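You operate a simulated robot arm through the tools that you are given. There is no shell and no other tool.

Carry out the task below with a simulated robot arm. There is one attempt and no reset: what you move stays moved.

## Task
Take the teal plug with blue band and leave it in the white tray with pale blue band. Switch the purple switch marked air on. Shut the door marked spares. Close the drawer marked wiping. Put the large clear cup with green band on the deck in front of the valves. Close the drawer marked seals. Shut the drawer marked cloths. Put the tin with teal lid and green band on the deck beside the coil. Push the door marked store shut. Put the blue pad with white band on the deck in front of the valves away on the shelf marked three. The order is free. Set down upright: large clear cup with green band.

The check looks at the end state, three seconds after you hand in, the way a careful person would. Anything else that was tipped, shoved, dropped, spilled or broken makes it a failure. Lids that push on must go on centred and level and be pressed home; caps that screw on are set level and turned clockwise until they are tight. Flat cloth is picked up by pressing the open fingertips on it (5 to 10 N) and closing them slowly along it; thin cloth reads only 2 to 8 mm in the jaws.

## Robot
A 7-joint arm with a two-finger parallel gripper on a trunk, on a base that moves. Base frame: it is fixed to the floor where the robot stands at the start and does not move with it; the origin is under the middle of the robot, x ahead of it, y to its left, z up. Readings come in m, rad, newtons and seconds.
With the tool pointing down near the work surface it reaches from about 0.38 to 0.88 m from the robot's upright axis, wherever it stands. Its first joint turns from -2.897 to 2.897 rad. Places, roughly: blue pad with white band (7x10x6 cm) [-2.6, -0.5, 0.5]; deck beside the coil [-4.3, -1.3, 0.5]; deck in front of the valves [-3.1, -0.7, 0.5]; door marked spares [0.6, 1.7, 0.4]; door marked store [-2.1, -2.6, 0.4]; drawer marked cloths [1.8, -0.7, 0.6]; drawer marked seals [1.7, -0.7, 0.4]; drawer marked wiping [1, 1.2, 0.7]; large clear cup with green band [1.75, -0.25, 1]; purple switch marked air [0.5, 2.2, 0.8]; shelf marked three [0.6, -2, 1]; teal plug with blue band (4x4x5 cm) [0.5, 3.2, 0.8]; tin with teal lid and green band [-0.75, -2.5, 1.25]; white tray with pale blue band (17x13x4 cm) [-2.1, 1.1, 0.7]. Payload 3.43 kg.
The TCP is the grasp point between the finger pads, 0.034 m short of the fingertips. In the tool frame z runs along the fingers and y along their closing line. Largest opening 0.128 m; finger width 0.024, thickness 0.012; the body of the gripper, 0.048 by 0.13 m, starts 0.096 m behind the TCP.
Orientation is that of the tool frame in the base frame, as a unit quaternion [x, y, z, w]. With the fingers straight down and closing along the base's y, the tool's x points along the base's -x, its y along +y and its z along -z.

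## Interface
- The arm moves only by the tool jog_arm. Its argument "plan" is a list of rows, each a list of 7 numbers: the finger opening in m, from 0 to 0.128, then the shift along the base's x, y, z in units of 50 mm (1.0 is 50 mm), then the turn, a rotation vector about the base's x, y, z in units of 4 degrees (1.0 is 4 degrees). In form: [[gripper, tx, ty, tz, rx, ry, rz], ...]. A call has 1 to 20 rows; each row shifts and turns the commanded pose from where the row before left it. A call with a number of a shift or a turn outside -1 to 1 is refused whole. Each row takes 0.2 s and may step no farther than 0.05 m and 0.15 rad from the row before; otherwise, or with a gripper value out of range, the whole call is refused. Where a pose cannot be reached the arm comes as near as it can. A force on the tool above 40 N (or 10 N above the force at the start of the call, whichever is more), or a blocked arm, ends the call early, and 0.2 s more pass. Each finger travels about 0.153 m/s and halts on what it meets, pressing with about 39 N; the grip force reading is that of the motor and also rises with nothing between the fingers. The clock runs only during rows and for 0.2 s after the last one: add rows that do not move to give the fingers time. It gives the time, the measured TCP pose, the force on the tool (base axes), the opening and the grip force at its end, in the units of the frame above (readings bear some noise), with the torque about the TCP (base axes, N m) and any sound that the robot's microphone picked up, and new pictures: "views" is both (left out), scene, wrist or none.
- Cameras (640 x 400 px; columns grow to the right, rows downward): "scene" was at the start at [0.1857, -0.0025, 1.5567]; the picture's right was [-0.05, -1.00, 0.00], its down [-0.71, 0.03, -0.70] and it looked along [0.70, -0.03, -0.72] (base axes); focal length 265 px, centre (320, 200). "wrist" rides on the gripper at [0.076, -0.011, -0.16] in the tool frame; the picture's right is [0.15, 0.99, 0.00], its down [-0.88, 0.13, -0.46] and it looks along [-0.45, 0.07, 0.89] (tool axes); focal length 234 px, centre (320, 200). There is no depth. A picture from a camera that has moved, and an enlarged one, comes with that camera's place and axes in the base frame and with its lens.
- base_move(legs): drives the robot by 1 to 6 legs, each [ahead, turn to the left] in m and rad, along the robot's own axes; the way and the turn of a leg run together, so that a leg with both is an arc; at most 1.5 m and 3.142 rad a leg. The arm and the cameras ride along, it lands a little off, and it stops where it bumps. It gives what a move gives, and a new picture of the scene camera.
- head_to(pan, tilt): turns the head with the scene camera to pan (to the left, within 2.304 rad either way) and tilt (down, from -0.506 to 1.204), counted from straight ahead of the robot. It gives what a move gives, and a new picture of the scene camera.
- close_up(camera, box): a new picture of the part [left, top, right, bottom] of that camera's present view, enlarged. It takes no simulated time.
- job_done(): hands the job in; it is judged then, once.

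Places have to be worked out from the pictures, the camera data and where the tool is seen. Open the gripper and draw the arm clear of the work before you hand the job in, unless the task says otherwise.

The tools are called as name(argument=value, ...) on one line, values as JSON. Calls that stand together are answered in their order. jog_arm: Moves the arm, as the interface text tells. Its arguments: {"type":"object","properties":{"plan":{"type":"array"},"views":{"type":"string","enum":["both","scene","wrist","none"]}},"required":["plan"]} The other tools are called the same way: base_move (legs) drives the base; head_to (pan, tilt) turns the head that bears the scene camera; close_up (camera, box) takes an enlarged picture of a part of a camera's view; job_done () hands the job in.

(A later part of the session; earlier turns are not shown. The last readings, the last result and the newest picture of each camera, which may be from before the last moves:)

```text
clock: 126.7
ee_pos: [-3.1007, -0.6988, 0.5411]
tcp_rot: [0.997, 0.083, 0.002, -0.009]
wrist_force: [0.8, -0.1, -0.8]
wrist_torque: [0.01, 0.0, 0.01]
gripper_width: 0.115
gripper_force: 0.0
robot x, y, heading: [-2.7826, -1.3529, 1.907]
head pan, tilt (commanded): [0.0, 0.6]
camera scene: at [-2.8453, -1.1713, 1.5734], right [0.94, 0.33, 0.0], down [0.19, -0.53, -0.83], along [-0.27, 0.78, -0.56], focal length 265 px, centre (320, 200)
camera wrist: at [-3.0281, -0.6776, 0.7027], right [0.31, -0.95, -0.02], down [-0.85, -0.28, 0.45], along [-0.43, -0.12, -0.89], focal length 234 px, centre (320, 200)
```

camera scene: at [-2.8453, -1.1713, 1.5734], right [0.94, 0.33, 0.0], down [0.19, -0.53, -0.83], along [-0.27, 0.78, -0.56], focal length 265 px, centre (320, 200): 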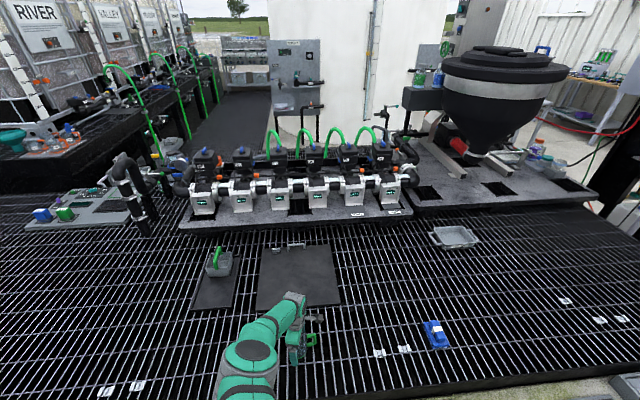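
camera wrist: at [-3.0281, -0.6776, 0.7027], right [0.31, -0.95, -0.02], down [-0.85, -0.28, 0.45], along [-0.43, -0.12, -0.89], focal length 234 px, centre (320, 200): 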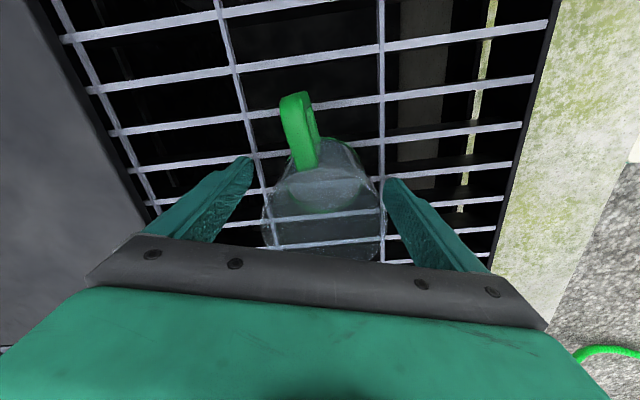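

The cup stands upright and free of the fingers. I open fully and rise straight up.

jog_arm(plan=[[0.128, 0, 0, 0.2, 0, 0, 0], [0.128, 0, 0, 0.6, 0, 0, 0], [0.128, 0, 0, 0.9, 0, 0, 0], [0.128, 0, 0, 0.9, 0, 0, 0], [0.128, 0, 0, 0.9, 0, 0, 0], [0.128, 0, 0, 0.9, 0, 0, 0], [0.128, 0, 0, 0.9, 0, 0, 0], [0.128, 0, 0, 0.9, 0, 0, 0]], views="both")

```text
clock: 128.4
ee_pos: [-3.101, -0.6982, 0.8522]
tcp_rot: [0.996, 0.083, 0.003, -0.009]
wrist_force: [0.0, 0.0, 0.0]
wrist_torque: [-0.01, -0.01, 0.03]
gripper_width: 0.1282
gripper_force: 0.1
robot x, y, heading: [-2.7831, -1.3591, 1.909]
head pan, tilt (commanded): [0.0, 0.6]
camera scene: at [-2.8454, -1.1712, 1.5734], right [0.94, 0.33, 0.0], down [0.19, -0.53, -0.83], along [-0.27, 0.78, -0.56], focal length 265 px, centre (320, 200)
camera wrist: at [-3.0278, -0.6767, 1.0127], right [0.31, -0.95, -0.02], down [-0.85, -0.28, 0.45], along [-0.43, -0.12, -0.89], focal length 234 px, centre (320, 200)
```

scene: 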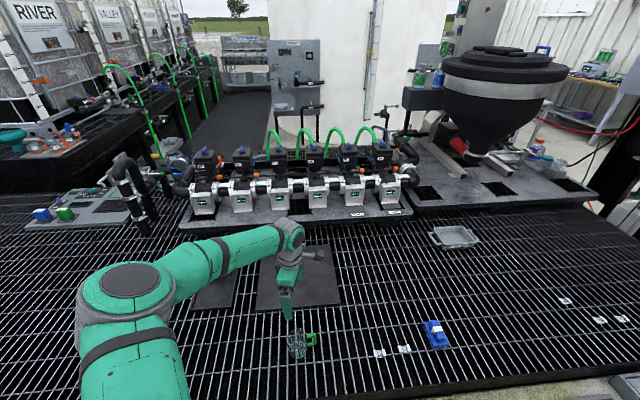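
wrist: 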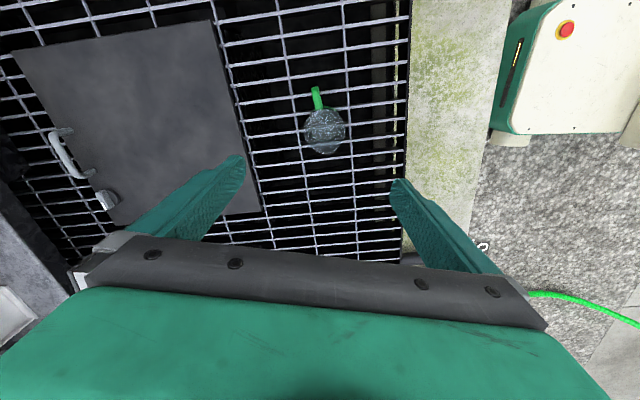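

The cup stands upright in place. Next the blue pad: I raise and tuck the arm while turning the tool back so the fingers will close across the pad's width.

jog_arm(plan=[[0.128, 0.208, -0.257, 0.222, 0, 0, -1], [0.128, 0.208, -0.257, 0.222, 0, 0, -1], [0.128, 0.208, -0.257, 0.222, 0, 0, -1], [0.128, 0.208, -0.257, 0.222, 0, 0, -1], [0.128, 0.208, -0.257, 0.222, 0, 0, -1], [0.128, 0.208, -0.257, 0.222, 0, 0, -1], [0.128, 0.208, -0.257, 0.222, 0, 0, -1], [0.128, 0.208, -0.257, 0.222, 0, 0, -1], [0.128, 0.208, -0.257, 0.222, 0, 0, -1], [0.128, 0.208, -0.257, 0.222, 0, 0, -1], [0.128, 0.208, -0.257, 0.222, 0, 0, -1], [0.128, 0.208, -0.257, 0.222, 0, 0, -1], [0.128, 0.208, -0.257, 0.222, 0, 0, -1], [0.128, 0.208, -0.257, 0.222, 0, 0, -1], [0.128, 0.208, -0.257, 0.222, 0, 0, -1], [0.128, 0.208, -0.257, 0.222, 0, 0, -1], [0.128, 0.208, -0.257, 0.222, 0, 0, -1], [0.128, 0.208, -0.257, 0.222, 0, 0, -1]], views="none")

base_move(legs=[[-0.2, 0], [0, -1.442], [0.476, 0], [0, 1.442], [0.18, 0]])

```text
clock: 132.2
ee_pos: [-2.9129, -0.9281, 1.0516]
tcp_rot: [0.855, -0.519, 0.007, -0.005]
wrist_force: [0.3, 0.2, 0.8]
wrist_torque: [-0.02, -0.02, 0.02]
gripper_width: 0.1278
gripper_force: 0.0
robot x, y, heading: [-2.7817, -1.3537, 1.908]
head pan, tilt (commanded): [0.0, 0.6]
```

```text
clock: 145.4
ee_pos: [-2.5178, -0.7512, 1.0525]
tcp_rot: [0.869, -0.494, 0.007, -0.006]
wrist_force: [-0.5, 0.3, 0.0]
wrist_torque: [0.0, 0.01, 0.04]
gripper_width: 0.1278
gripper_force: 0.1
robot x, y, heading: [-2.3615, -1.1728, 1.962]
head pan, tilt (commanded): [0.0, 0.6]
camera scene: at [-2.4363, -0.9893, 1.5734], right [0.92, 0.38, 0.0], down [0.22, -0.52, -0.83], along [-0.31, 0.76, -0.56], focal length 265 px, centre (320, 200)
```

scene: 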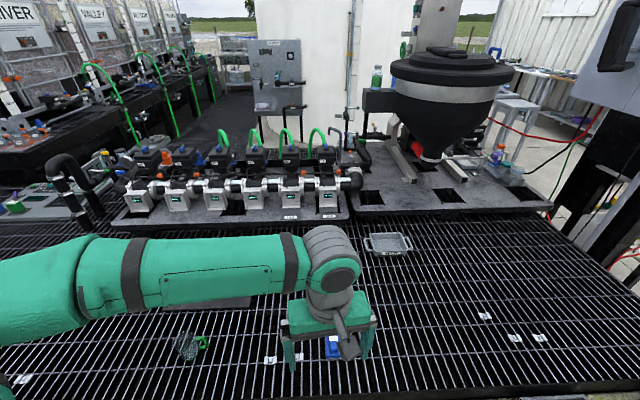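

I'm now facing the pad (about 0.74 m ahead). I look with the wrist camera to refine its position and orientation.

close_up(camera="wrist", box=[0, 0, 640, 400])

close_up(camera="scene", box=[240, 280, 420, 390])

```text
1.00 times, centred on (320, 200) of wrist (not enlarged: the box is as wide or as high as the picture)
camera zoom: at [-2.4714, -0.8104, 1.2131], right [-0.78, -0.63, -0.02], down [-0.57, 0.69, 0.45], along [-0.27, 0.36, -0.89], focal length 234 px, centre (320, 200)
```

zoom: 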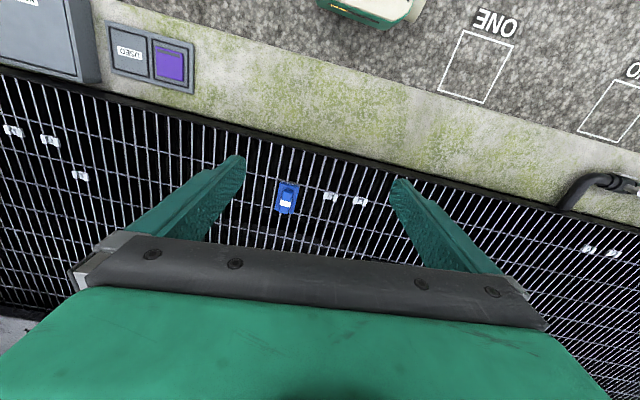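

```text
3.56 times, centred on (330, 335) of scene
camera zoom: at [-2.4363, -0.9893, 1.5734], right [0.92, 0.38, 0.0], down [0.22, -0.52, -0.83], along [-0.31, 0.76, -0.56], focal length 943 px, centre (284, -280)
```

zoom: 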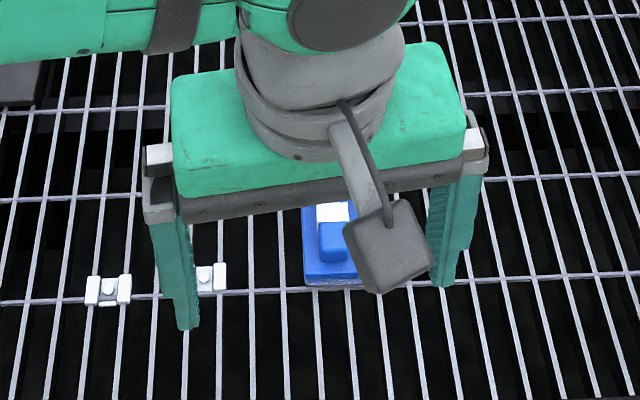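

I zoom in on the pad in the wrist view.

close_up(camera="wrist", box=[240, 160, 340, 230])

```text
5.71 times, centred on (290, 195) of wrist
camera zoom: at [-2.4714, -0.8104, 1.2131], right [-0.78, -0.63, -0.02], down [-0.57, 0.69, 0.45], along [-0.27, 0.36, -0.89], focal length 1338 px, centre (491, 229)
```

zoom: 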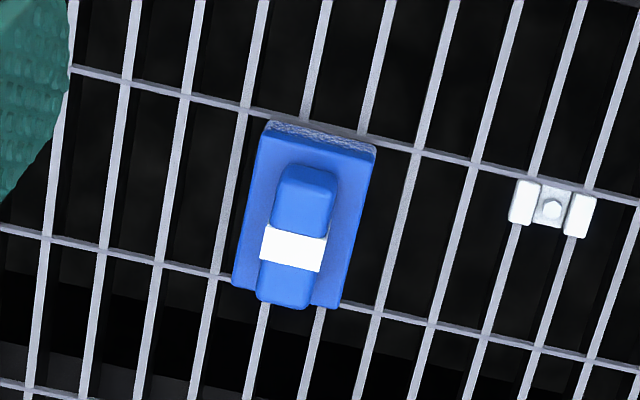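

The pad is aligned with the bars: centre ≈(-2.594,-0.460), long axis ≈2.0 rad. I yaw slightly, pitch the tool 40° forward and descend to a pre-grasp point behind and above it.

jog_arm(plan=[[0.128, -0.053, 0.323, -0.68, 0, 0, -0.775], [0.128, -0.053, 0.323, -0.68, 0, 0, -0.775], [0.128, -0.053, 0.323, -0.68, 0.909, 0.417, 0], [0.128, -0.053, 0.323, -0.68, 0.909, 0.417, 0], [0.128, -0.053, 0.323, -0.68, 0.909, 0.417, 0], [0.128, -0.053, 0.323, -0.68, 0.909, 0.417, 0], [0.128, -0.053, 0.323, -0.68, 0.909, 0.417, 0], [0.128, -0.053, 0.323, -0.68, 0.909, 0.417, 0], [0.128, -0.053, 0.323, -0.68, 0.909, 0.417, 0], [0.128, -0.053, 0.323, -0.68, 0.909, 0.417, 0], [0.128, -0.053, 0.323, -0.68, 0.909, 0.417, 0], [0.128, -0.053, 0.323, -0.68, 0.909, 0.417, 0]], views="both")

```text
clock: 148.1
ee_pos: [-2.5452, -0.543, 0.652]
tcp_rot: [0.795, -0.509, -0.279, -0.177]
wrist_force: [-1.6, -0.5, 0.5]
wrist_torque: [0.04, -0.19, -0.14]
gripper_width: 0.1278
gripper_force: 0.1
out of reach, approached as far as the arm can: row 12
robot x, y, heading: [-2.3617, -1.165, 1.961]
head pan, tilt (commanded): [0.0, 0.6]
camera scene: at [-2.4378, -0.9898, 1.5734], right [0.92, 0.38, 0.0], down [0.22, -0.52, -0.83], along [-0.32, 0.76, -0.56], focal length 265 px, centre (320, 200)
camera wrist: at [-2.4683, -0.6811, 0.7295], right [-0.85, -0.52, -0.09], down [-0.28, 0.31, 0.91], along [-0.44, 0.8, -0.41], focal length 234 px, centre (320, 200)
```

scene: 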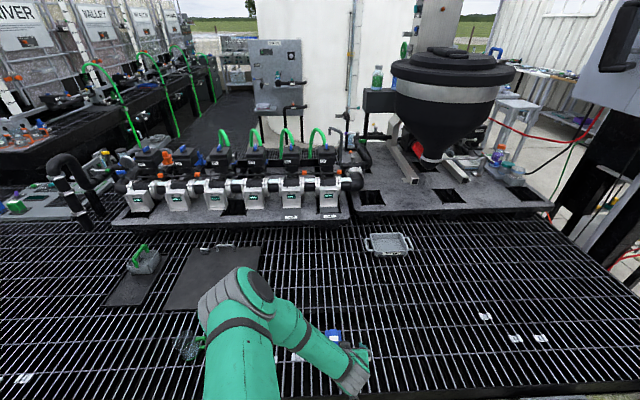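
wrist: 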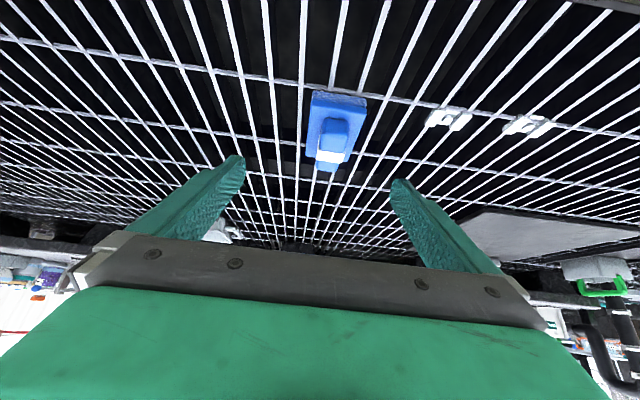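

The pad lies between the fingers in view, slightly to the image right. I advance along the tool axis towards it, correcting about 1 cm sideways.

jog_arm(plan=[[0.128, -0.28, 0.34, -0.55, 0, 0, 0], [0.128, -0.28, 0.34, -0.55, 0, 0, 0], [0.128, -0.26, 0.35, -0.6, 0, 0, 0]], views="both")

```text
clock: 148.8
ee_pos: [-2.5181, -0.51, 0.6038]
tcp_rot: [0.791, -0.511, -0.28, -0.185]
wrist_force: [-1.1, 0.0, 0.3]
wrist_torque: [0.01, -0.01, -0.03]
gripper_width: 0.128
gripper_force: 0.1
out of reach, approached as far as the arm can: row 1, 2, 3
robot x, y, heading: [-2.3592, -1.169, 1.959]
head pan, tilt (commanded): [0.0, 0.6]
camera scene: at [-2.4362, -0.9898, 1.5734], right [0.93, 0.38, 0.0], down [0.21, -0.52, -0.83], along [-0.31, 0.76, -0.56], focal length 265 px, centre (320, 200)
camera wrist: at [-2.4429, -0.6506, 0.6797], right [-0.86, -0.51, -0.1], down [-0.29, 0.3, 0.91], along [-0.43, 0.81, -0.4], focal length 234 px, centre (320, 200)
```

scene: 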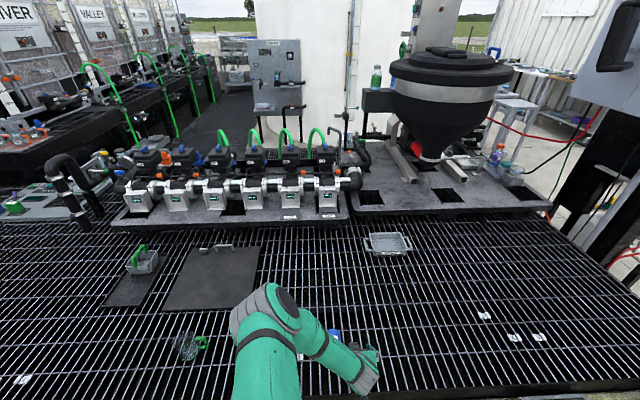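
wrist: 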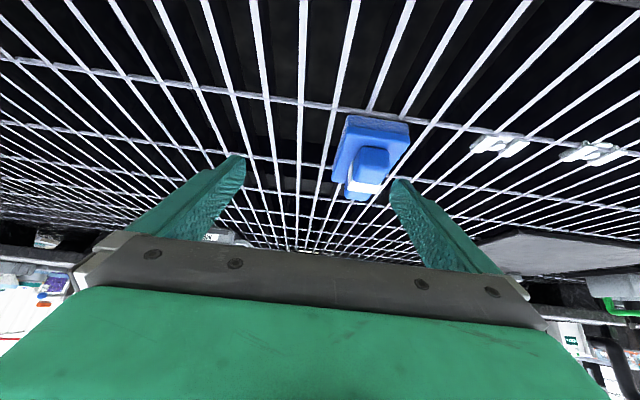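

The arm drifts because the pitched tool is too near the robot here. I lift, back the base 0.13 m, and will re-approach from farther out.

jog_arm(plan=[[0.128, 0, -0.1, 0.9, 0, 0, 0], [0.128, 0, -0.1, 0.9, 0, 0, 0], [0.128, 0, -0.1, 0.9, 0, 0, 0]], views="none")

base_move(legs=[[-0.13, 0]])

```text
clock: 149.7
ee_pos: [-2.5181, -0.5248, 0.7404]
tcp_rot: [0.789, -0.513, -0.28, -0.19]
wrist_force: [0.6, -0.5, 0.7]
wrist_torque: [-0.01, 0.01, 0.03]
gripper_width: 0.1278
gripper_force: 0.1
robot x, y, heading: [-2.3601, -1.1673, 1.963]
head pan, tilt (commanded): [0.0, 0.6]
```

```text
clock: 150.9
ee_pos: [-2.4677, -0.6444, 0.7414]
tcp_rot: [0.789, -0.512, -0.28, -0.19]
wrist_force: [0.2, 0.2, -0.6]
wrist_torque: [-0.01, -0.02, 0.01]
gripper_width: 0.1282
gripper_force: 0.1
robot x, y, heading: [-2.3132, -1.29, 1.958]
head pan, tilt (commanded): [0.0, 0.6]
camera scene: at [-2.3864, -1.1089, 1.5734], right [0.93, 0.38, 0.0], down [0.21, -0.52, -0.83], along [-0.31, 0.76, -0.56], focal length 265 px, centre (320, 200)
```

scene: 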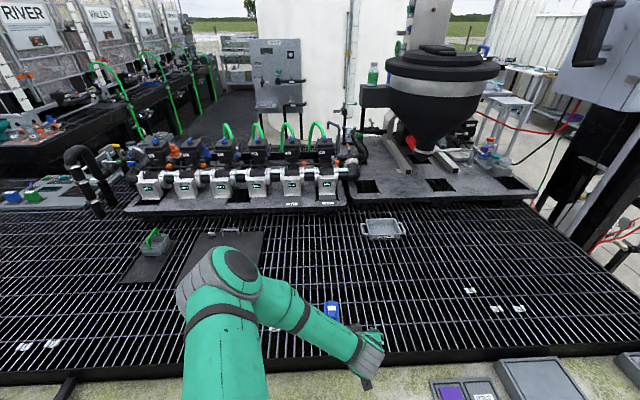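

I move to the new pre-grasp point behind and above the pad from this greater distance.

jog_arm(plan=[[0.128, -0.486, 0.506, -0.6, 0, 0, 0], [0.128, -0.486, 0.506, -0.6, 0, 0, 0], [0.128, -0.486, 0.506, -0.6, 0, 0, 0], [0.128, -0.486, 0.506, -0.6, 0, 0, 0]], views="both")

```text
clock: 151.9
ee_pos: [-2.5634, -0.5438, 0.6207]
tcp_rot: [0.789, -0.512, -0.281, -0.19]
wrist_force: [-0.1, 0.5, -1.1]
wrist_torque: [0.02, -0.02, -0.03]
gripper_width: 0.1279
gripper_force: 0.0
robot x, y, heading: [-2.3126, -1.2883, 1.961]
head pan, tilt (commanded): [0.0, 0.6]
camera scene: at [-2.3864, -1.109, 1.5734], right [0.93, 0.38, 0.0], down [0.21, -0.52, -0.83], along [-0.31, 0.76, -0.56], focal length 265 px, centre (320, 200)
camera wrist: at [-2.4893, -0.6854, 0.6958], right [-0.86, -0.5, -0.11], down [-0.29, 0.3, 0.91], along [-0.43, 0.81, -0.4], focal length 234 px, centre (320, 200)
```

scene: 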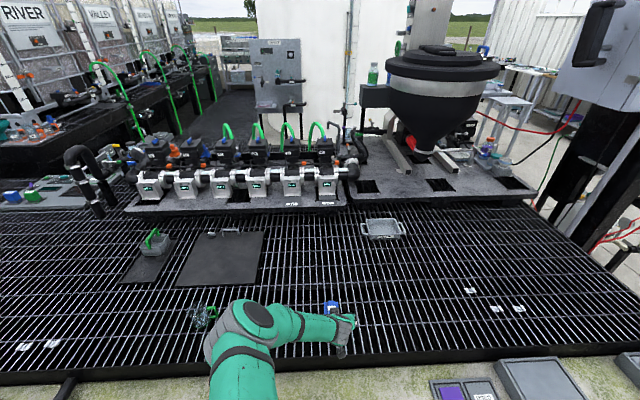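
wrist: 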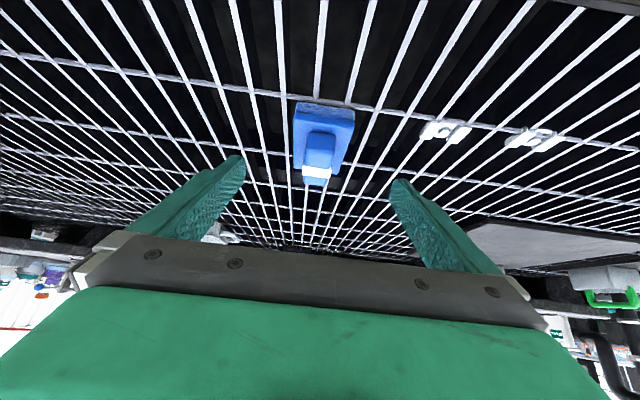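

The pad is now centred between the fingers. I advance along the tool axis in two steps and look again.

jog_arm(plan=[[0.128, -0.224, 0.472, -0.604, 0, 0, 0], [0.128, -0.224, 0.472, -0.604, 0, 0, 0]], views="both")

```text
clock: 152.5
ee_pos: [-2.5862, -0.497, 0.5583]
tcp_rot: [0.79, -0.511, -0.282, -0.189]
wrist_force: [-0.1, -0.1, 0.0]
wrist_torque: [0.01, -0.07, -0.04]
gripper_width: 0.1278
gripper_force: 0.0
robot x, y, heading: [-2.3101, -1.2897, 1.964]
head pan, tilt (commanded): [0.0, 0.6]
camera scene: at [-2.3866, -1.109, 1.5734], right [0.93, 0.38, 0.0], down [0.21, -0.52, -0.83], along [-0.31, 0.76, -0.56], focal length 265 px, centre (320, 200)
camera wrist: at [-2.5119, -0.6395, 0.6343], right [-0.86, -0.5, -0.11], down [-0.29, 0.3, 0.91], along [-0.43, 0.81, -0.4], focal length 234 px, centre (320, 200)
```

scene: 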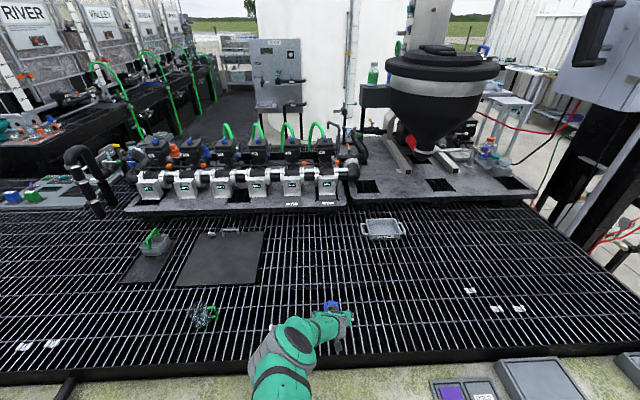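
wrist: 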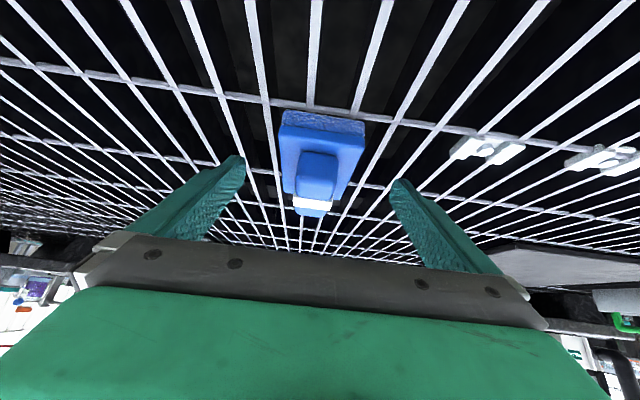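

Almost there; one more step of ~4 cm along the tool axis, then I check.

jog_arm(plan=[[0.128, -0.11, 0.24, -0.28, 0, 0, 0], [0.128, -0.11, 0.24, -0.28, 0, 0, 0]], views="both")

```text
clock: 153.2
ee_pos: [-2.5964, -0.4794, 0.5353]
tcp_rot: [0.789, -0.513, -0.281, -0.187]
wrist_force: [13.5, -19.9, 30.6]
wrist_torque: [-1.17, 1.51, 1.55]
gripper_width: 0.1255
gripper_force: 0.1
out of reach, approached as far as the arm can: row 2
robot x, y, heading: [-2.3132, -1.29, 1.956]
head pan, tilt (commanded): [0.0, 0.6]
stopped in row 2: the force on the tool passed its limit at 63 N (the readings are from after the stop); the commanded pose is now the measured one
camera scene: at [-2.3855, -1.1108, 1.5736], right [0.93, 0.38, 0.0], down [0.21, -0.52, -0.83], along [-0.31, 0.76, -0.56], focal length 265 px, centre (320, 200)
camera wrist: at [-2.5215, -0.6198, 0.6099], right [-0.86, -0.5, -0.1], down [-0.28, 0.3, 0.91], along [-0.43, 0.81, -0.4], focal length 234 px, centre (320, 200)
```

scene: 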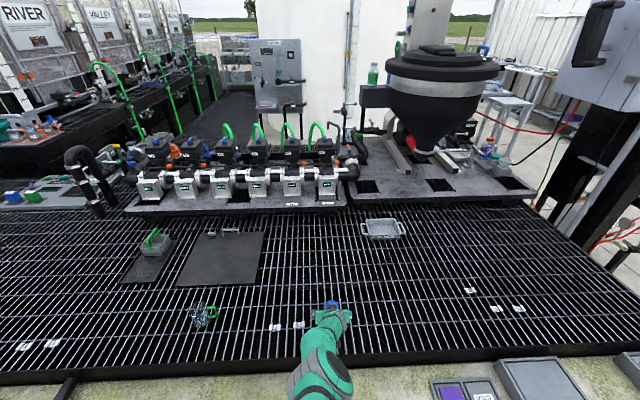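
wrist: 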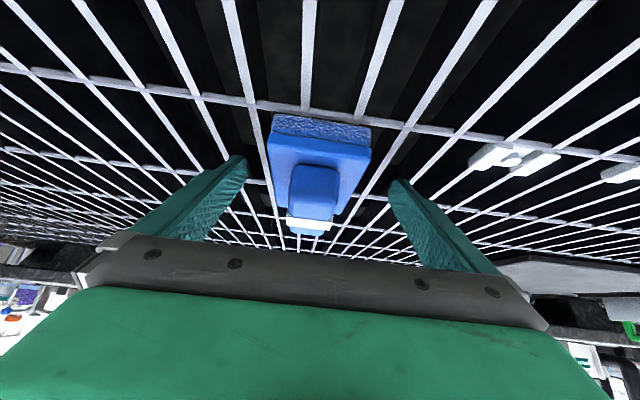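

The fingertips touched the grating (so it is at z≈0.50). I back off 6 mm and close the fingers on the pad's sides.

jog_arm(plan=[[0.128, 0.03, -0.06, 0.12, 0, 0, 0], [0.11, 0, 0, 0, 0, 0, 0], [0.09, 0, 0, 0, 0, 0, 0], [0.075, 0, 0, 0, 0, 0, 0], [0.055, 0, 0, 0, 0, 0, 0], [0.04, 0, 0, 0, 0, 0, 0]], views="both")

```text
clock: 154.6
ee_pos: [-2.5947, -0.4818, 0.5388]
tcp_rot: [0.79, -0.514, -0.279, -0.187]
wrist_force: [0.0, -0.5, 0.4]
wrist_torque: [-0.01, -0.04, 0.01]
gripper_width: 0.0641
gripper_force: 39.0
robot x, y, heading: [-2.3121, -1.2899, 1.966]
head pan, tilt (commanded): [0.0, 0.6]
camera scene: at [-2.3863, -1.1091, 1.5734], right [0.93, 0.38, 0.0], down [0.21, -0.52, -0.83], along [-0.31, 0.76, -0.56], focal length 265 px, centre (320, 200)
camera wrist: at [-2.5204, -0.623, 0.6147], right [-0.86, -0.5, -0.1], down [-0.28, 0.3, 0.91], along [-0.43, 0.81, -0.4], focal length 234 px, centre (320, 200)
```

scene: 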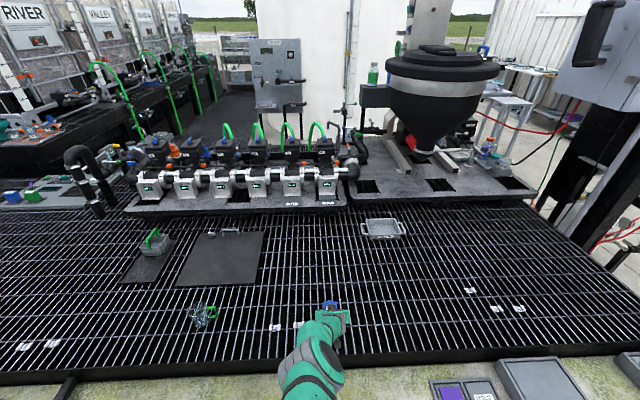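
wrist: 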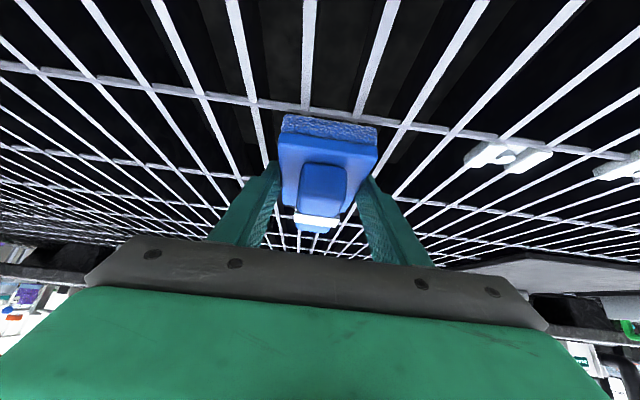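

The pad is gripped (64 mm, 39 N). I lift it and check that it hangs firmly.

jog_arm(plan=[[0.04, 0, 0, 0.5, 0, 0, 0], [0.04, 0, 0, 0.7, 0, 0, 0], [0.04, 0, 0, 0.8, 0, 0, 0], [0.04, 0, 0, 0.8, 0, 0, 0], [0.04, 0, 0, 0.8, 0, 0, 0], [0.04, 0, 0, 0.8, 0, 0, 0]], views="both")

```text
clock: 156.0
ee_pos: [-2.5949, -0.4807, 0.7577]
tcp_rot: [0.79, -0.513, -0.28, -0.187]
wrist_force: [-0.2, 0.3, -0.9]
wrist_torque: [0.03, 0.03, -0.01]
gripper_width: 0.0638
gripper_force: 39.2
robot x, y, heading: [-2.3138, -1.2853, 1.962]
head pan, tilt (commanded): [0.0, 0.6]
camera scene: at [-2.3864, -1.109, 1.5734], right [0.93, 0.38, 0.0], down [0.21, -0.52, -0.83], along [-0.31, 0.76, -0.56], focal length 265 px, centre (320, 200)
camera wrist: at [-2.5195, -0.6218, 0.8338], right [-0.86, -0.5, -0.1], down [-0.28, 0.3, 0.91], along [-0.43, 0.81, -0.4], focal length 234 px, centre (320, 200)
```

scene: 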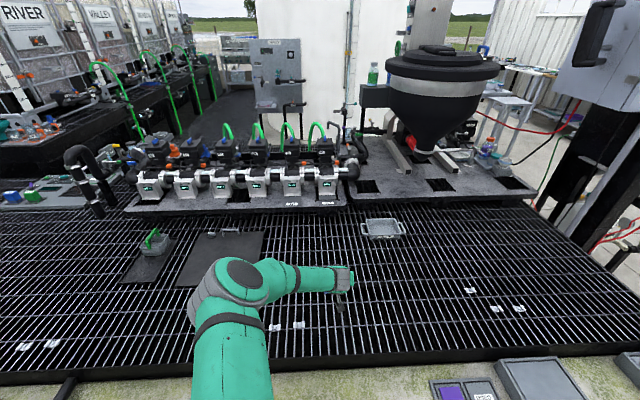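
wrist: 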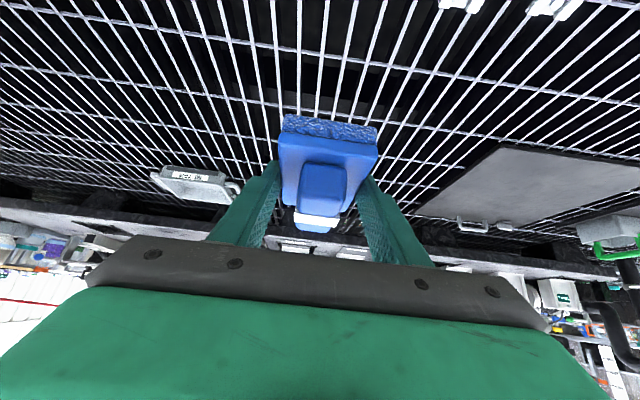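

The pad is held level. I raise and draw it in, then drive back east towards the shelf unit, keeping clear of kerb and racks.

jog_arm(plan=[[0.04, 0.16, -0.39, 0.8, 0, 0, 0], [0.04, 0.16, -0.39, 0.8, 0, 0, 0], [0.04, 0.16, -0.39, 0.8, 0, 0, 0], [0.04, 0.16, -0.39, 0.8, 0, 0, 0], [0.04, 0.16, -0.39, 0.8, 0, 0, 0], [0.04, 0.16, -0.39, 0.8, 0, 0, 0], [0.04, 0.16, -0.39, 0.8, 0, 0, 0], [0.04, 0.16, -0.39, 0.8, 0, 0, 0]], views="scene")

base_move(legs=[[-0.3, 0], [0, -1.69], [1.3, 0], [1.0, 0], [0, -1.4]])

head_to(pan=0.0, tilt=0.45)

```text
clock: 157.8
ee_pos: [-2.5325, -0.6366, 1.0797]
tcp_rot: [0.79, -0.513, -0.279, -0.187]
wrist_force: [-1.1, 0.7, -0.6]
wrist_torque: [-0.03, 0.02, 0.01]
gripper_width: 0.0643
gripper_force: 39.4
robot x, y, heading: [-2.3116, -1.2877, 1.956]
head pan, tilt (commanded): [0.0, 0.6]
camera scene: at [-2.3866, -1.1088, 1.5734], right [0.93, 0.38, 0.0], down [0.21, -0.52, -0.82], along [-0.31, 0.76, -0.57], focal length 265 px, centre (320, 200)
```

scene: 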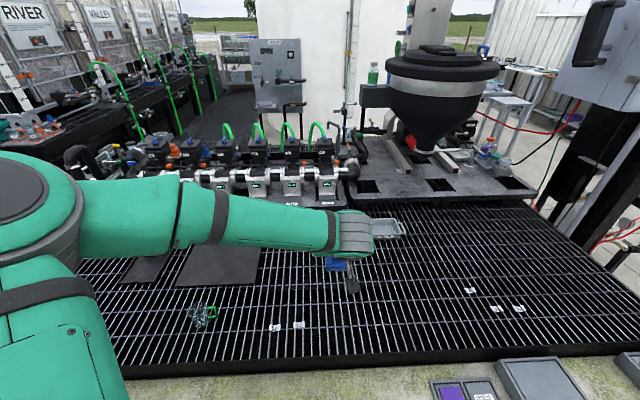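

```text
clock: 179.2
ee_pos: [0.2507, -1.6118, 1.0798]
tcp_rot: [0.494, 0.802, -0.179, 0.284]
wrist_force: [-0.2, 0.6, -0.6]
wrist_torque: [0.03, -0.01, -0.02]
gripper_width: 0.0642
gripper_force: 39.1
robot x, y, heading: [0.0024, -0.9666, -1.135]
head pan, tilt (commanded): [0.0, 0.6]
camera scene: at [0.0835, -1.1428, 1.5734], right [-0.91, -0.42, 0.0], down [-0.24, 0.51, -0.83], along [0.35, -0.75, -0.56], focal length 265 px, centre (320, 200)
```

scene: 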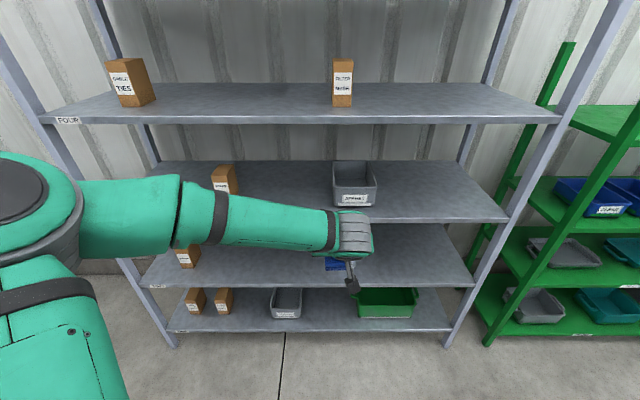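

```text
clock: 179.9
ee_pos: [0.25, -1.6104, 1.0798]
tcp_rot: [0.494, 0.802, -0.179, 0.283]
wrist_force: [-0.5, -0.3, -0.8]
wrist_torque: [0.0, 0.01, 0.01]
gripper_width: 0.064
gripper_force: 39.2
robot x, y, heading: [-0.0005, -0.9715, -1.143]
head pan, tilt (commanded): [0.0, 0.45]
camera scene: at [0.085, -1.146, 1.5869], right [-0.91, -0.42, 0.0], down [-0.18, 0.4, -0.9], along [0.38, -0.82, -0.44], focal length 265 px, centre (320, 200)
```

scene: 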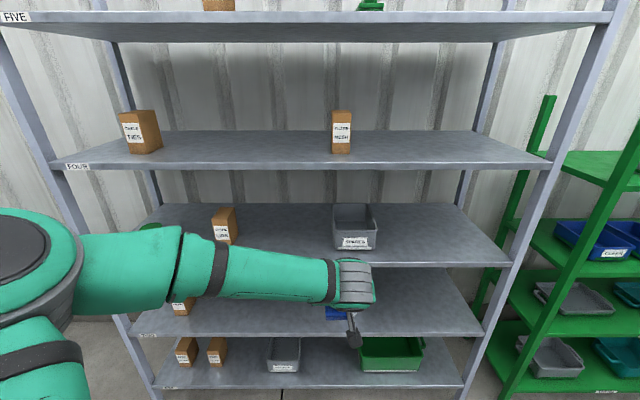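

I'm facing the shelves squarely; board THREE is the third from top at z≈1.0 with a box and a grey bin on it. I zoom to confirm the label and free space.

close_up(camera="scene", box=[100, 170, 540, 350])

close_up(camera="wrist", box=[0, 0, 640, 400])

```text
1.45 times, centred on (320, 260) of scene
camera zoom: at [0.085, -1.146, 1.5869], right [-0.91, -0.42, 0.0], down [-0.18, 0.4, -0.9], along [0.38, -0.82, -0.44], focal length 386 px, centre (320, 113)
```

zoom: 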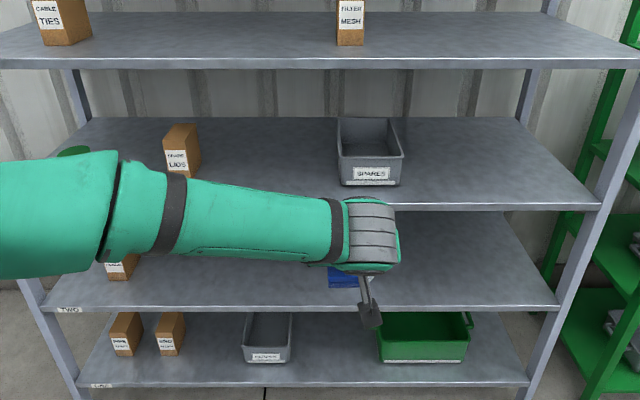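

```text
1.00 times, centred on (320, 200) of wrist (not enlarged: the box is as wide or as high as the picture)
camera zoom: at [0.1704, -1.4719, 1.1557], right [0.83, 0.54, -0.1], down [0.3, -0.29, 0.91], along [0.47, -0.79, -0.4], focal length 234 px, centre (320, 200)
```

zoom: 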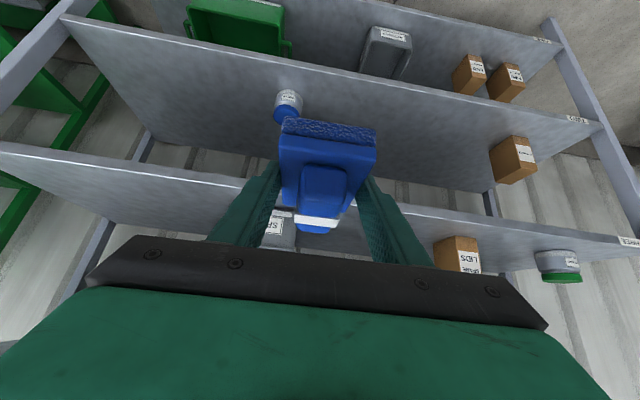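

Board THREE (labelled in the wrist view) has a free gap ≈0.35 m wide between the lids box and the spares bin. I shift the pad 17 cm left to line up with that gap, then drive 0.25 m closer.

jog_arm(plan=[[0.04, 0.78, 0.357, 0, 0, 0, 0], [0.04, 0.78, 0.357, 0, 0, 0, 0], [0.04, 0.78, 0.357, 0, 0, 0, 0], [0.04, 0.78, 0.357, 0, 0, 0, 0]], views="both")

```text
clock: 180.9
ee_pos: [0.4065, -1.5396, 1.0788]
tcp_rot: [0.494, 0.802, -0.179, 0.285]
wrist_force: [-0.4, 0.6, -0.2]
wrist_torque: [0.05, -0.03, 0.04]
gripper_width: 0.0637
gripper_force: 38.9
robot x, y, heading: [0.0031, -0.9653, -1.137]
head pan, tilt (commanded): [0.0, 0.45]
camera scene: at [0.0847, -1.1463, 1.587], right [-0.91, -0.42, 0.0], down [-0.18, 0.4, -0.9], along [0.38, -0.82, -0.44], focal length 265 px, centre (320, 200)
camera wrist: at [0.3264, -1.4017, 1.1545], right [0.83, 0.54, -0.1], down [0.3, -0.29, 0.91], along [0.46, -0.79, -0.4], focal length 234 px, centre (320, 200)
```

scene: 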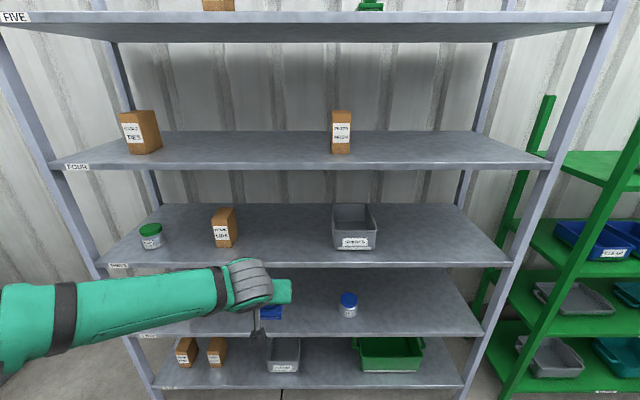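
wrist: 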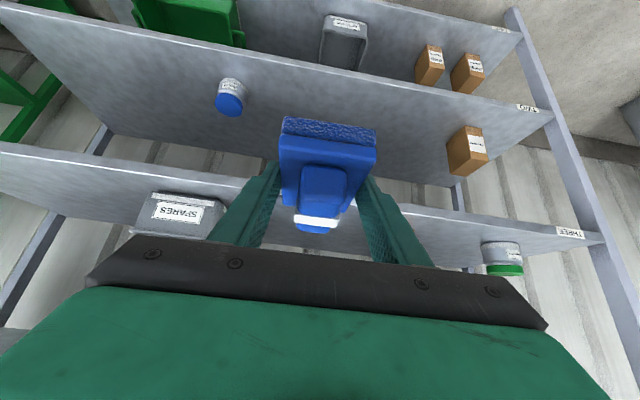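

Lined up with the gap. I raise 2 cm and drive 0.25 m ahead so that the pad enters above board THREE.

jog_arm(plan=[[0.04, 0, 0, 0.5, 0, 0, 0]], views="none")

base_move(legs=[[0.25, 0]])

close_up(camera="wrist", box=[0, 0, 640, 400])

```text
clock: 181.3
ee_pos: [0.4084, -1.5389, 1.1032]
tcp_rot: [0.493, 0.802, -0.18, 0.284]
wrist_force: [0.2, -0.5, 0.2]
wrist_torque: [0.03, 0.0, -0.01]
gripper_width: 0.0643
gripper_force: 39.1
robot x, y, heading: [0.0017, -0.9693, -1.133]
head pan, tilt (commanded): [0.0, 0.45]
```

```text
clock: 183.1
ee_pos: [0.5164, -1.766, 1.1034]
tcp_rot: [0.493, 0.803, -0.18, 0.284]
wrist_force: [0.1, -0.5, -1.7]
wrist_torque: [0.0, 0.01, -0.01]
gripper_width: 0.064
gripper_force: 38.7
robot x, y, heading: [0.1039, -1.1982, -1.135]
head pan, tilt (commanded): [0.0, 0.45]
camera scene: at [0.1913, -1.3727, 1.587], right [-0.91, -0.42, 0.0], down [-0.18, 0.39, -0.9], along [0.38, -0.82, -0.44], focal length 265 px, centre (320, 200)
```

scene: 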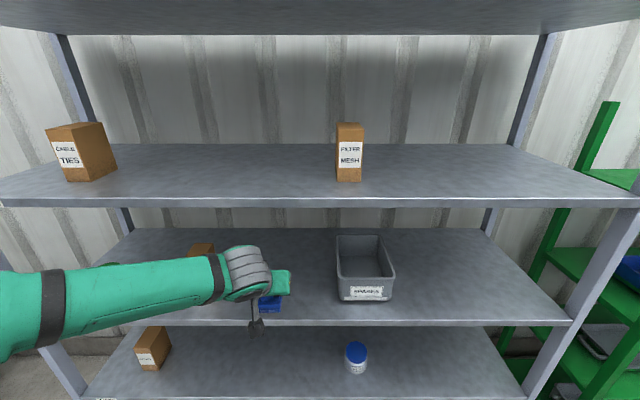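

```text
1.00 times, centred on (320, 200) of wrist (not enlarged: the box is as wide or as high as the picture)
camera zoom: at [0.4349, -1.6272, 1.179], right [0.83, 0.55, -0.1], down [0.3, -0.29, 0.91], along [0.47, -0.79, -0.4], focal length 234 px, centre (320, 200)
```

zoom: 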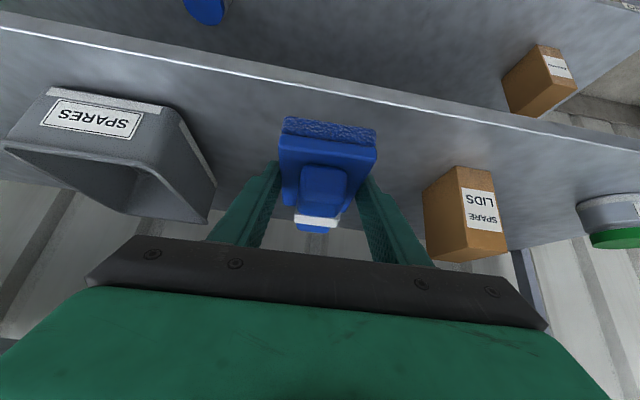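

Clear space on both sides; I go 6 cm further in and 3.5 cm left to centre in the gap, then start lowering.

jog_arm(plan=[[0.04, 0.38, -0.264, 0, 0, 0, 0], [0.04, 0.38, -0.264, 0, 0, 0, 0], [0.04, 0.38, -0.264, 0, 0, 0, 0], [0.04, 0, 0, -0.4, 0, 0, 0], [0.04, 0, 0, -0.4, 0, 0, 0]], views="both")

```text
clock: 184.3
ee_pos: [0.5732, -1.8049, 1.0622]
tcp_rot: [0.492, 0.803, -0.179, 0.285]
wrist_force: [-0.4, 0.2, -0.6]
wrist_torque: [0.0, -0.01, 0.01]
gripper_width: 0.0642
gripper_force: 39.0
robot x, y, heading: [0.1083, -1.1935, -1.127]
head pan, tilt (commanded): [0.0, 0.45]
camera scene: at [0.1911, -1.3726, 1.587], right [-0.91, -0.42, 0.0], down [-0.18, 0.39, -0.9], along [0.38, -0.82, -0.44], focal length 265 px, centre (320, 200)
camera wrist: at [0.4924, -1.6667, 1.1381], right [0.83, 0.55, -0.1], down [0.3, -0.29, 0.91], along [0.47, -0.79, -0.4], focal length 234 px, centre (320, 200)
```

scene: 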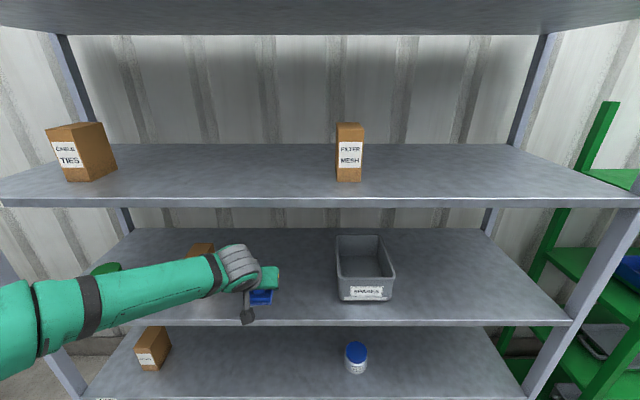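
wrist: 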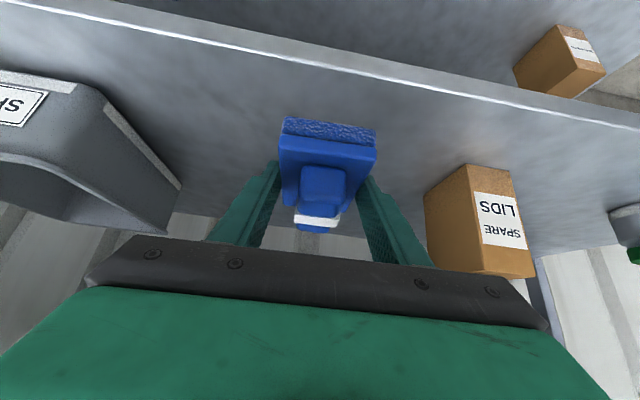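

Margins are about 14 cm either side. I lower in small steps until the pad touches the board.

jog_arm(plan=[[0.04, 0, 0, -0.12, 0, 0, 0], [0.04, 0, 0, -0.12, 0, 0, 0], [0.04, 0, 0, -0.1, 0, 0, 0]], views="none")

```text
clock: 185.1
ee_pos: [0.573, -1.8043, 1.0465]
tcp_rot: [0.492, 0.803, -0.18, 0.284]
wrist_force: [-0.5, -0.6, 0.1]
wrist_torque: [0.03, -0.02, 0.02]
gripper_width: 0.064
gripper_force: 39.4
robot x, y, heading: [0.1045, -1.1945, -1.13]
head pan, tilt (commanded): [0.0, 0.45]
```

No contact yet at TCP z≈1.046; I continue in 3 mm steps.

jog_arm(plan=[[0.04, 0, 0, -0.07, 0, 0, 0], [0.04, 0, 0, -0.06, 0, 0, 0], [0.04, 0, 0, -0.06, 0, 0, 0]], views="wrist")

```text
clock: 185.9
ee_pos: [0.5723, -1.806, 1.0354]
tcp_rot: [0.493, 0.802, -0.179, 0.284]
wrist_force: [-0.2, -0.1, 0.0]
wrist_torque: [0.0, 0.0, -0.03]
gripper_width: 0.0642
gripper_force: 38.7
robot x, y, heading: [0.1116, -1.1943, -1.133]
head pan, tilt (commanded): [0.0, 0.45]
camera wrist: at [0.4916, -1.6667, 1.112], right [0.83, 0.55, -0.1], down [0.3, -0.29, 0.91], along [0.47, -0.79, -0.4], focal length 234 px, centre (320, 200)
```

wrist: 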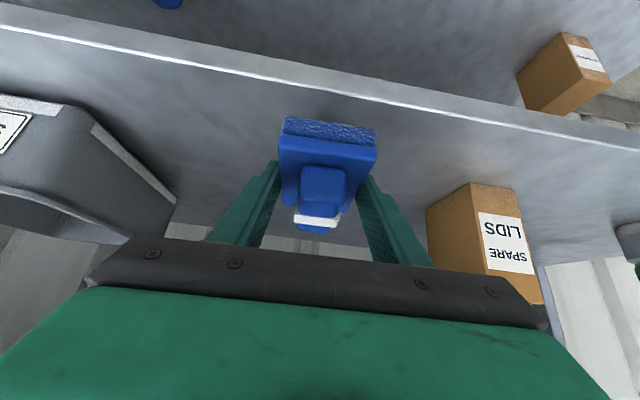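

Still free; I continue lowering.

jog_arm(plan=[[0.04, 0, 0, -0.08, 0, 0, 0], [0.04, 0, 0, -0.08, 0, 0, 0], [0.04, 0, 0, -0.08, 0, 0, 0], [0.04, 0, 0, -0.08, 0, 0, 0], [0.04, 0, 0, -0.08, 0, 0, 0]], views="none")

```text
clock: 187.1
ee_pos: [0.5734, -1.8049, 1.0158]
tcp_rot: [0.493, 0.803, -0.179, 0.284]
wrist_force: [0.2, 0.7, -0.3]
wrist_torque: [-0.01, 0.02, 0.0]
gripper_width: 0.0641
gripper_force: 39.1
robot x, y, heading: [0.1088, -1.1966, -1.132]
head pan, tilt (commanded): [0.0, 0.45]
```

close_up(camera="wrist", box=[200, 60, 480, 260])

close_up(camera="scene", box=[170, 220, 410, 360])

```text
2.00 times, centred on (340, 160) of wrist
camera zoom: at [0.492, -1.666, 1.0919], right [0.83, 0.55, -0.1], down [0.3, -0.29, 0.91], along [0.47, -0.79, -0.4], focal length 468 px, centre (280, 280)
```

zoom: 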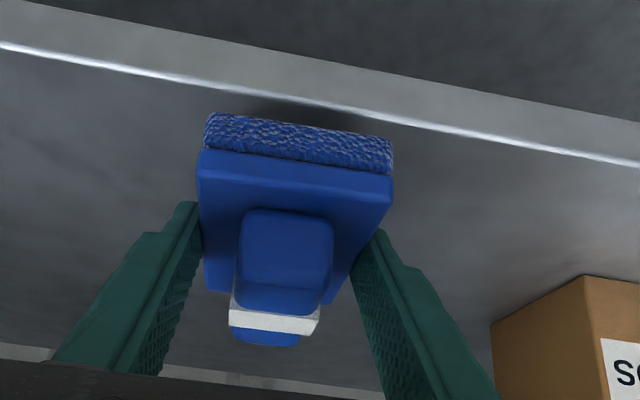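

```text
2.67 times, centred on (290, 290) of scene
camera zoom: at [0.1912, -1.3727, 1.587], right [-0.91, -0.42, 0.0], down [-0.18, 0.39, -0.9], along [0.38, -0.82, -0.44], focal length 707 px, centre (400, -40)
```

zoom: 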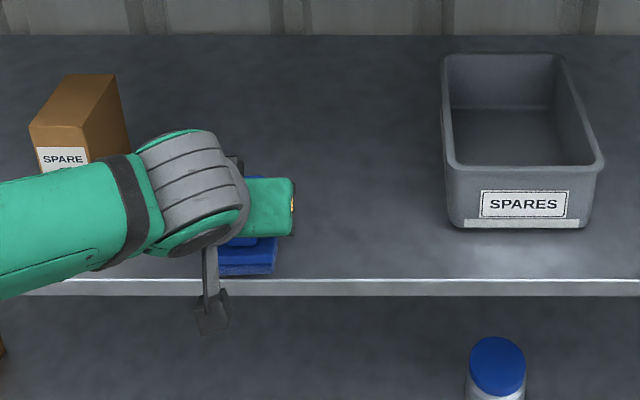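

The board is lower than assumed (≈0.96) and the pad is right at the board's front edge, so I move it 7 cm further in at this height before lowering on.

jog_arm(plan=[[0.04, 0.296, -0.634, 0, 0, 0, 0], [0.04, 0.296, -0.634, 0, 0, 0, 0]], views="both")

```text
clock: 187.7
ee_pos: [0.6044, -1.8689, 1.0169]
tcp_rot: [0.493, 0.802, -0.18, 0.284]
wrist_force: [0.4, -0.2, -0.5]
wrist_torque: [-0.02, 0.04, -0.06]
gripper_width: 0.0642
gripper_force: 39.5
robot x, y, heading: [0.1094, -1.1976, -1.131]
head pan, tilt (commanded): [0.0, 0.45]
camera scene: at [0.1912, -1.3723, 1.587], right [-0.91, -0.42, 0.0], down [-0.18, 0.39, -0.9], along [0.38, -0.82, -0.43], focal length 265 px, centre (320, 200)
camera wrist: at [0.5234, -1.7307, 1.0921], right [0.83, 0.55, -0.1], down [0.3, -0.29, 0.91], along [0.47, -0.79, -0.4], focal length 234 px, centre (320, 200)
```

scene: 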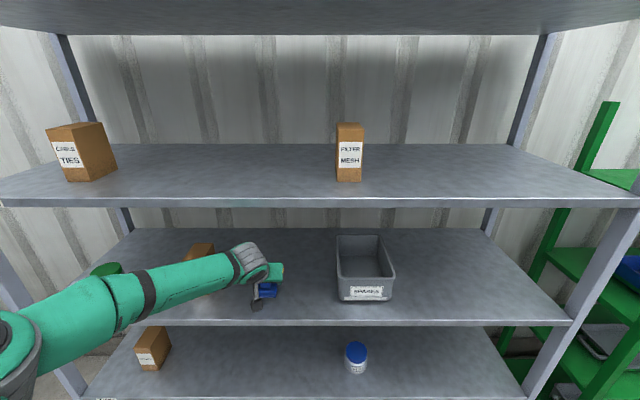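
wrist: 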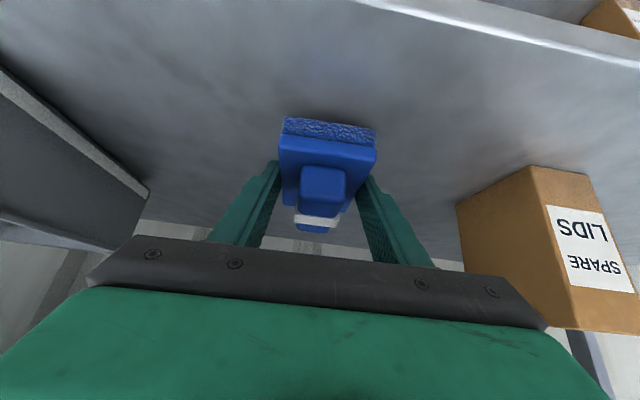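

Now well inside. I lower in 4 mm steps to contact.

jog_arm(plan=[[0.04, 0, 0, -0.08, 0, 0, 0], [0.04, 0, 0, -0.08, 0, 0, 0], [0.04, 0, 0, -0.08, 0, 0, 0], [0.04, 0, 0, -0.08, 0, 0, 0], [0.04, 0, 0, -0.08, 0, 0, 0]], views="none")

```text
clock: 188.9
ee_pos: [0.6021, -1.8689, 0.9984]
tcp_rot: [0.492, 0.802, -0.18, 0.286]
wrist_force: [-0.2, 2.5, 14.5]
wrist_torque: [0.5, -0.36, 0.07]
gripper_width: 0.064
gripper_force: 39.0
robot x, y, heading: [0.1079, -1.1967, -1.136]
head pan, tilt (commanded): [0.0, 0.45]
```

Contact (14 N). I release the pad and look.

jog_arm(plan=[[0.075, 0, 0, 0.03, 0, 0, 0], [0.1, 0, 0, 0, 0, 0, 0], [0.12, 0, 0, 0, 0, 0, 0]], views="both")

```text
clock: 189.7
ee_pos: [0.6017, -1.8687, 0.9973]
tcp_rot: [0.492, 0.803, -0.179, 0.285]
wrist_force: [0.1, 0.0, 0.6]
wrist_torque: [0.01, 0.01, -0.02]
gripper_width: 0.1197
gripper_force: 0.0
robot x, y, heading: [0.1072, -1.1952, -1.128]
head pan, tilt (commanded): [0.0, 0.45]
camera scene: at [0.1913, -1.3727, 1.587], right [-0.91, -0.42, 0.0], down [-0.18, 0.39, -0.9], along [0.38, -0.82, -0.44], focal length 265 px, centre (320, 200)
camera wrist: at [0.5218, -1.7303, 1.0736], right [0.83, 0.55, -0.1], down [0.3, -0.29, 0.91], along [0.47, -0.79, -0.4], focal length 234 px, centre (320, 200)
```

scene: 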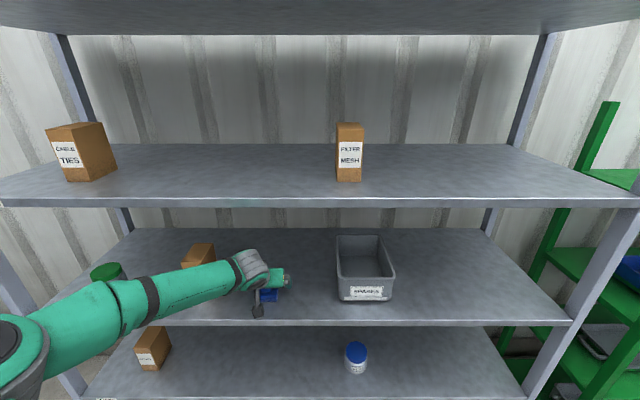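
wrist: 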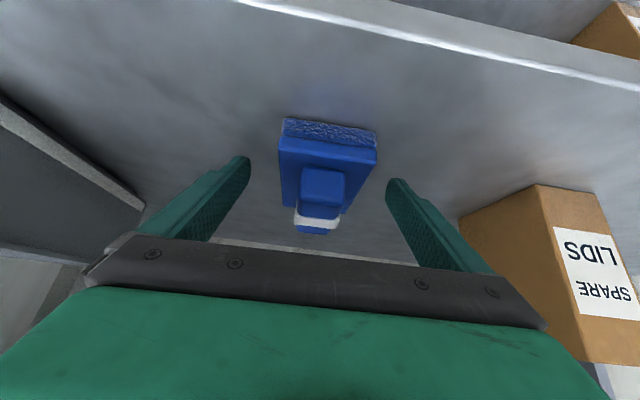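

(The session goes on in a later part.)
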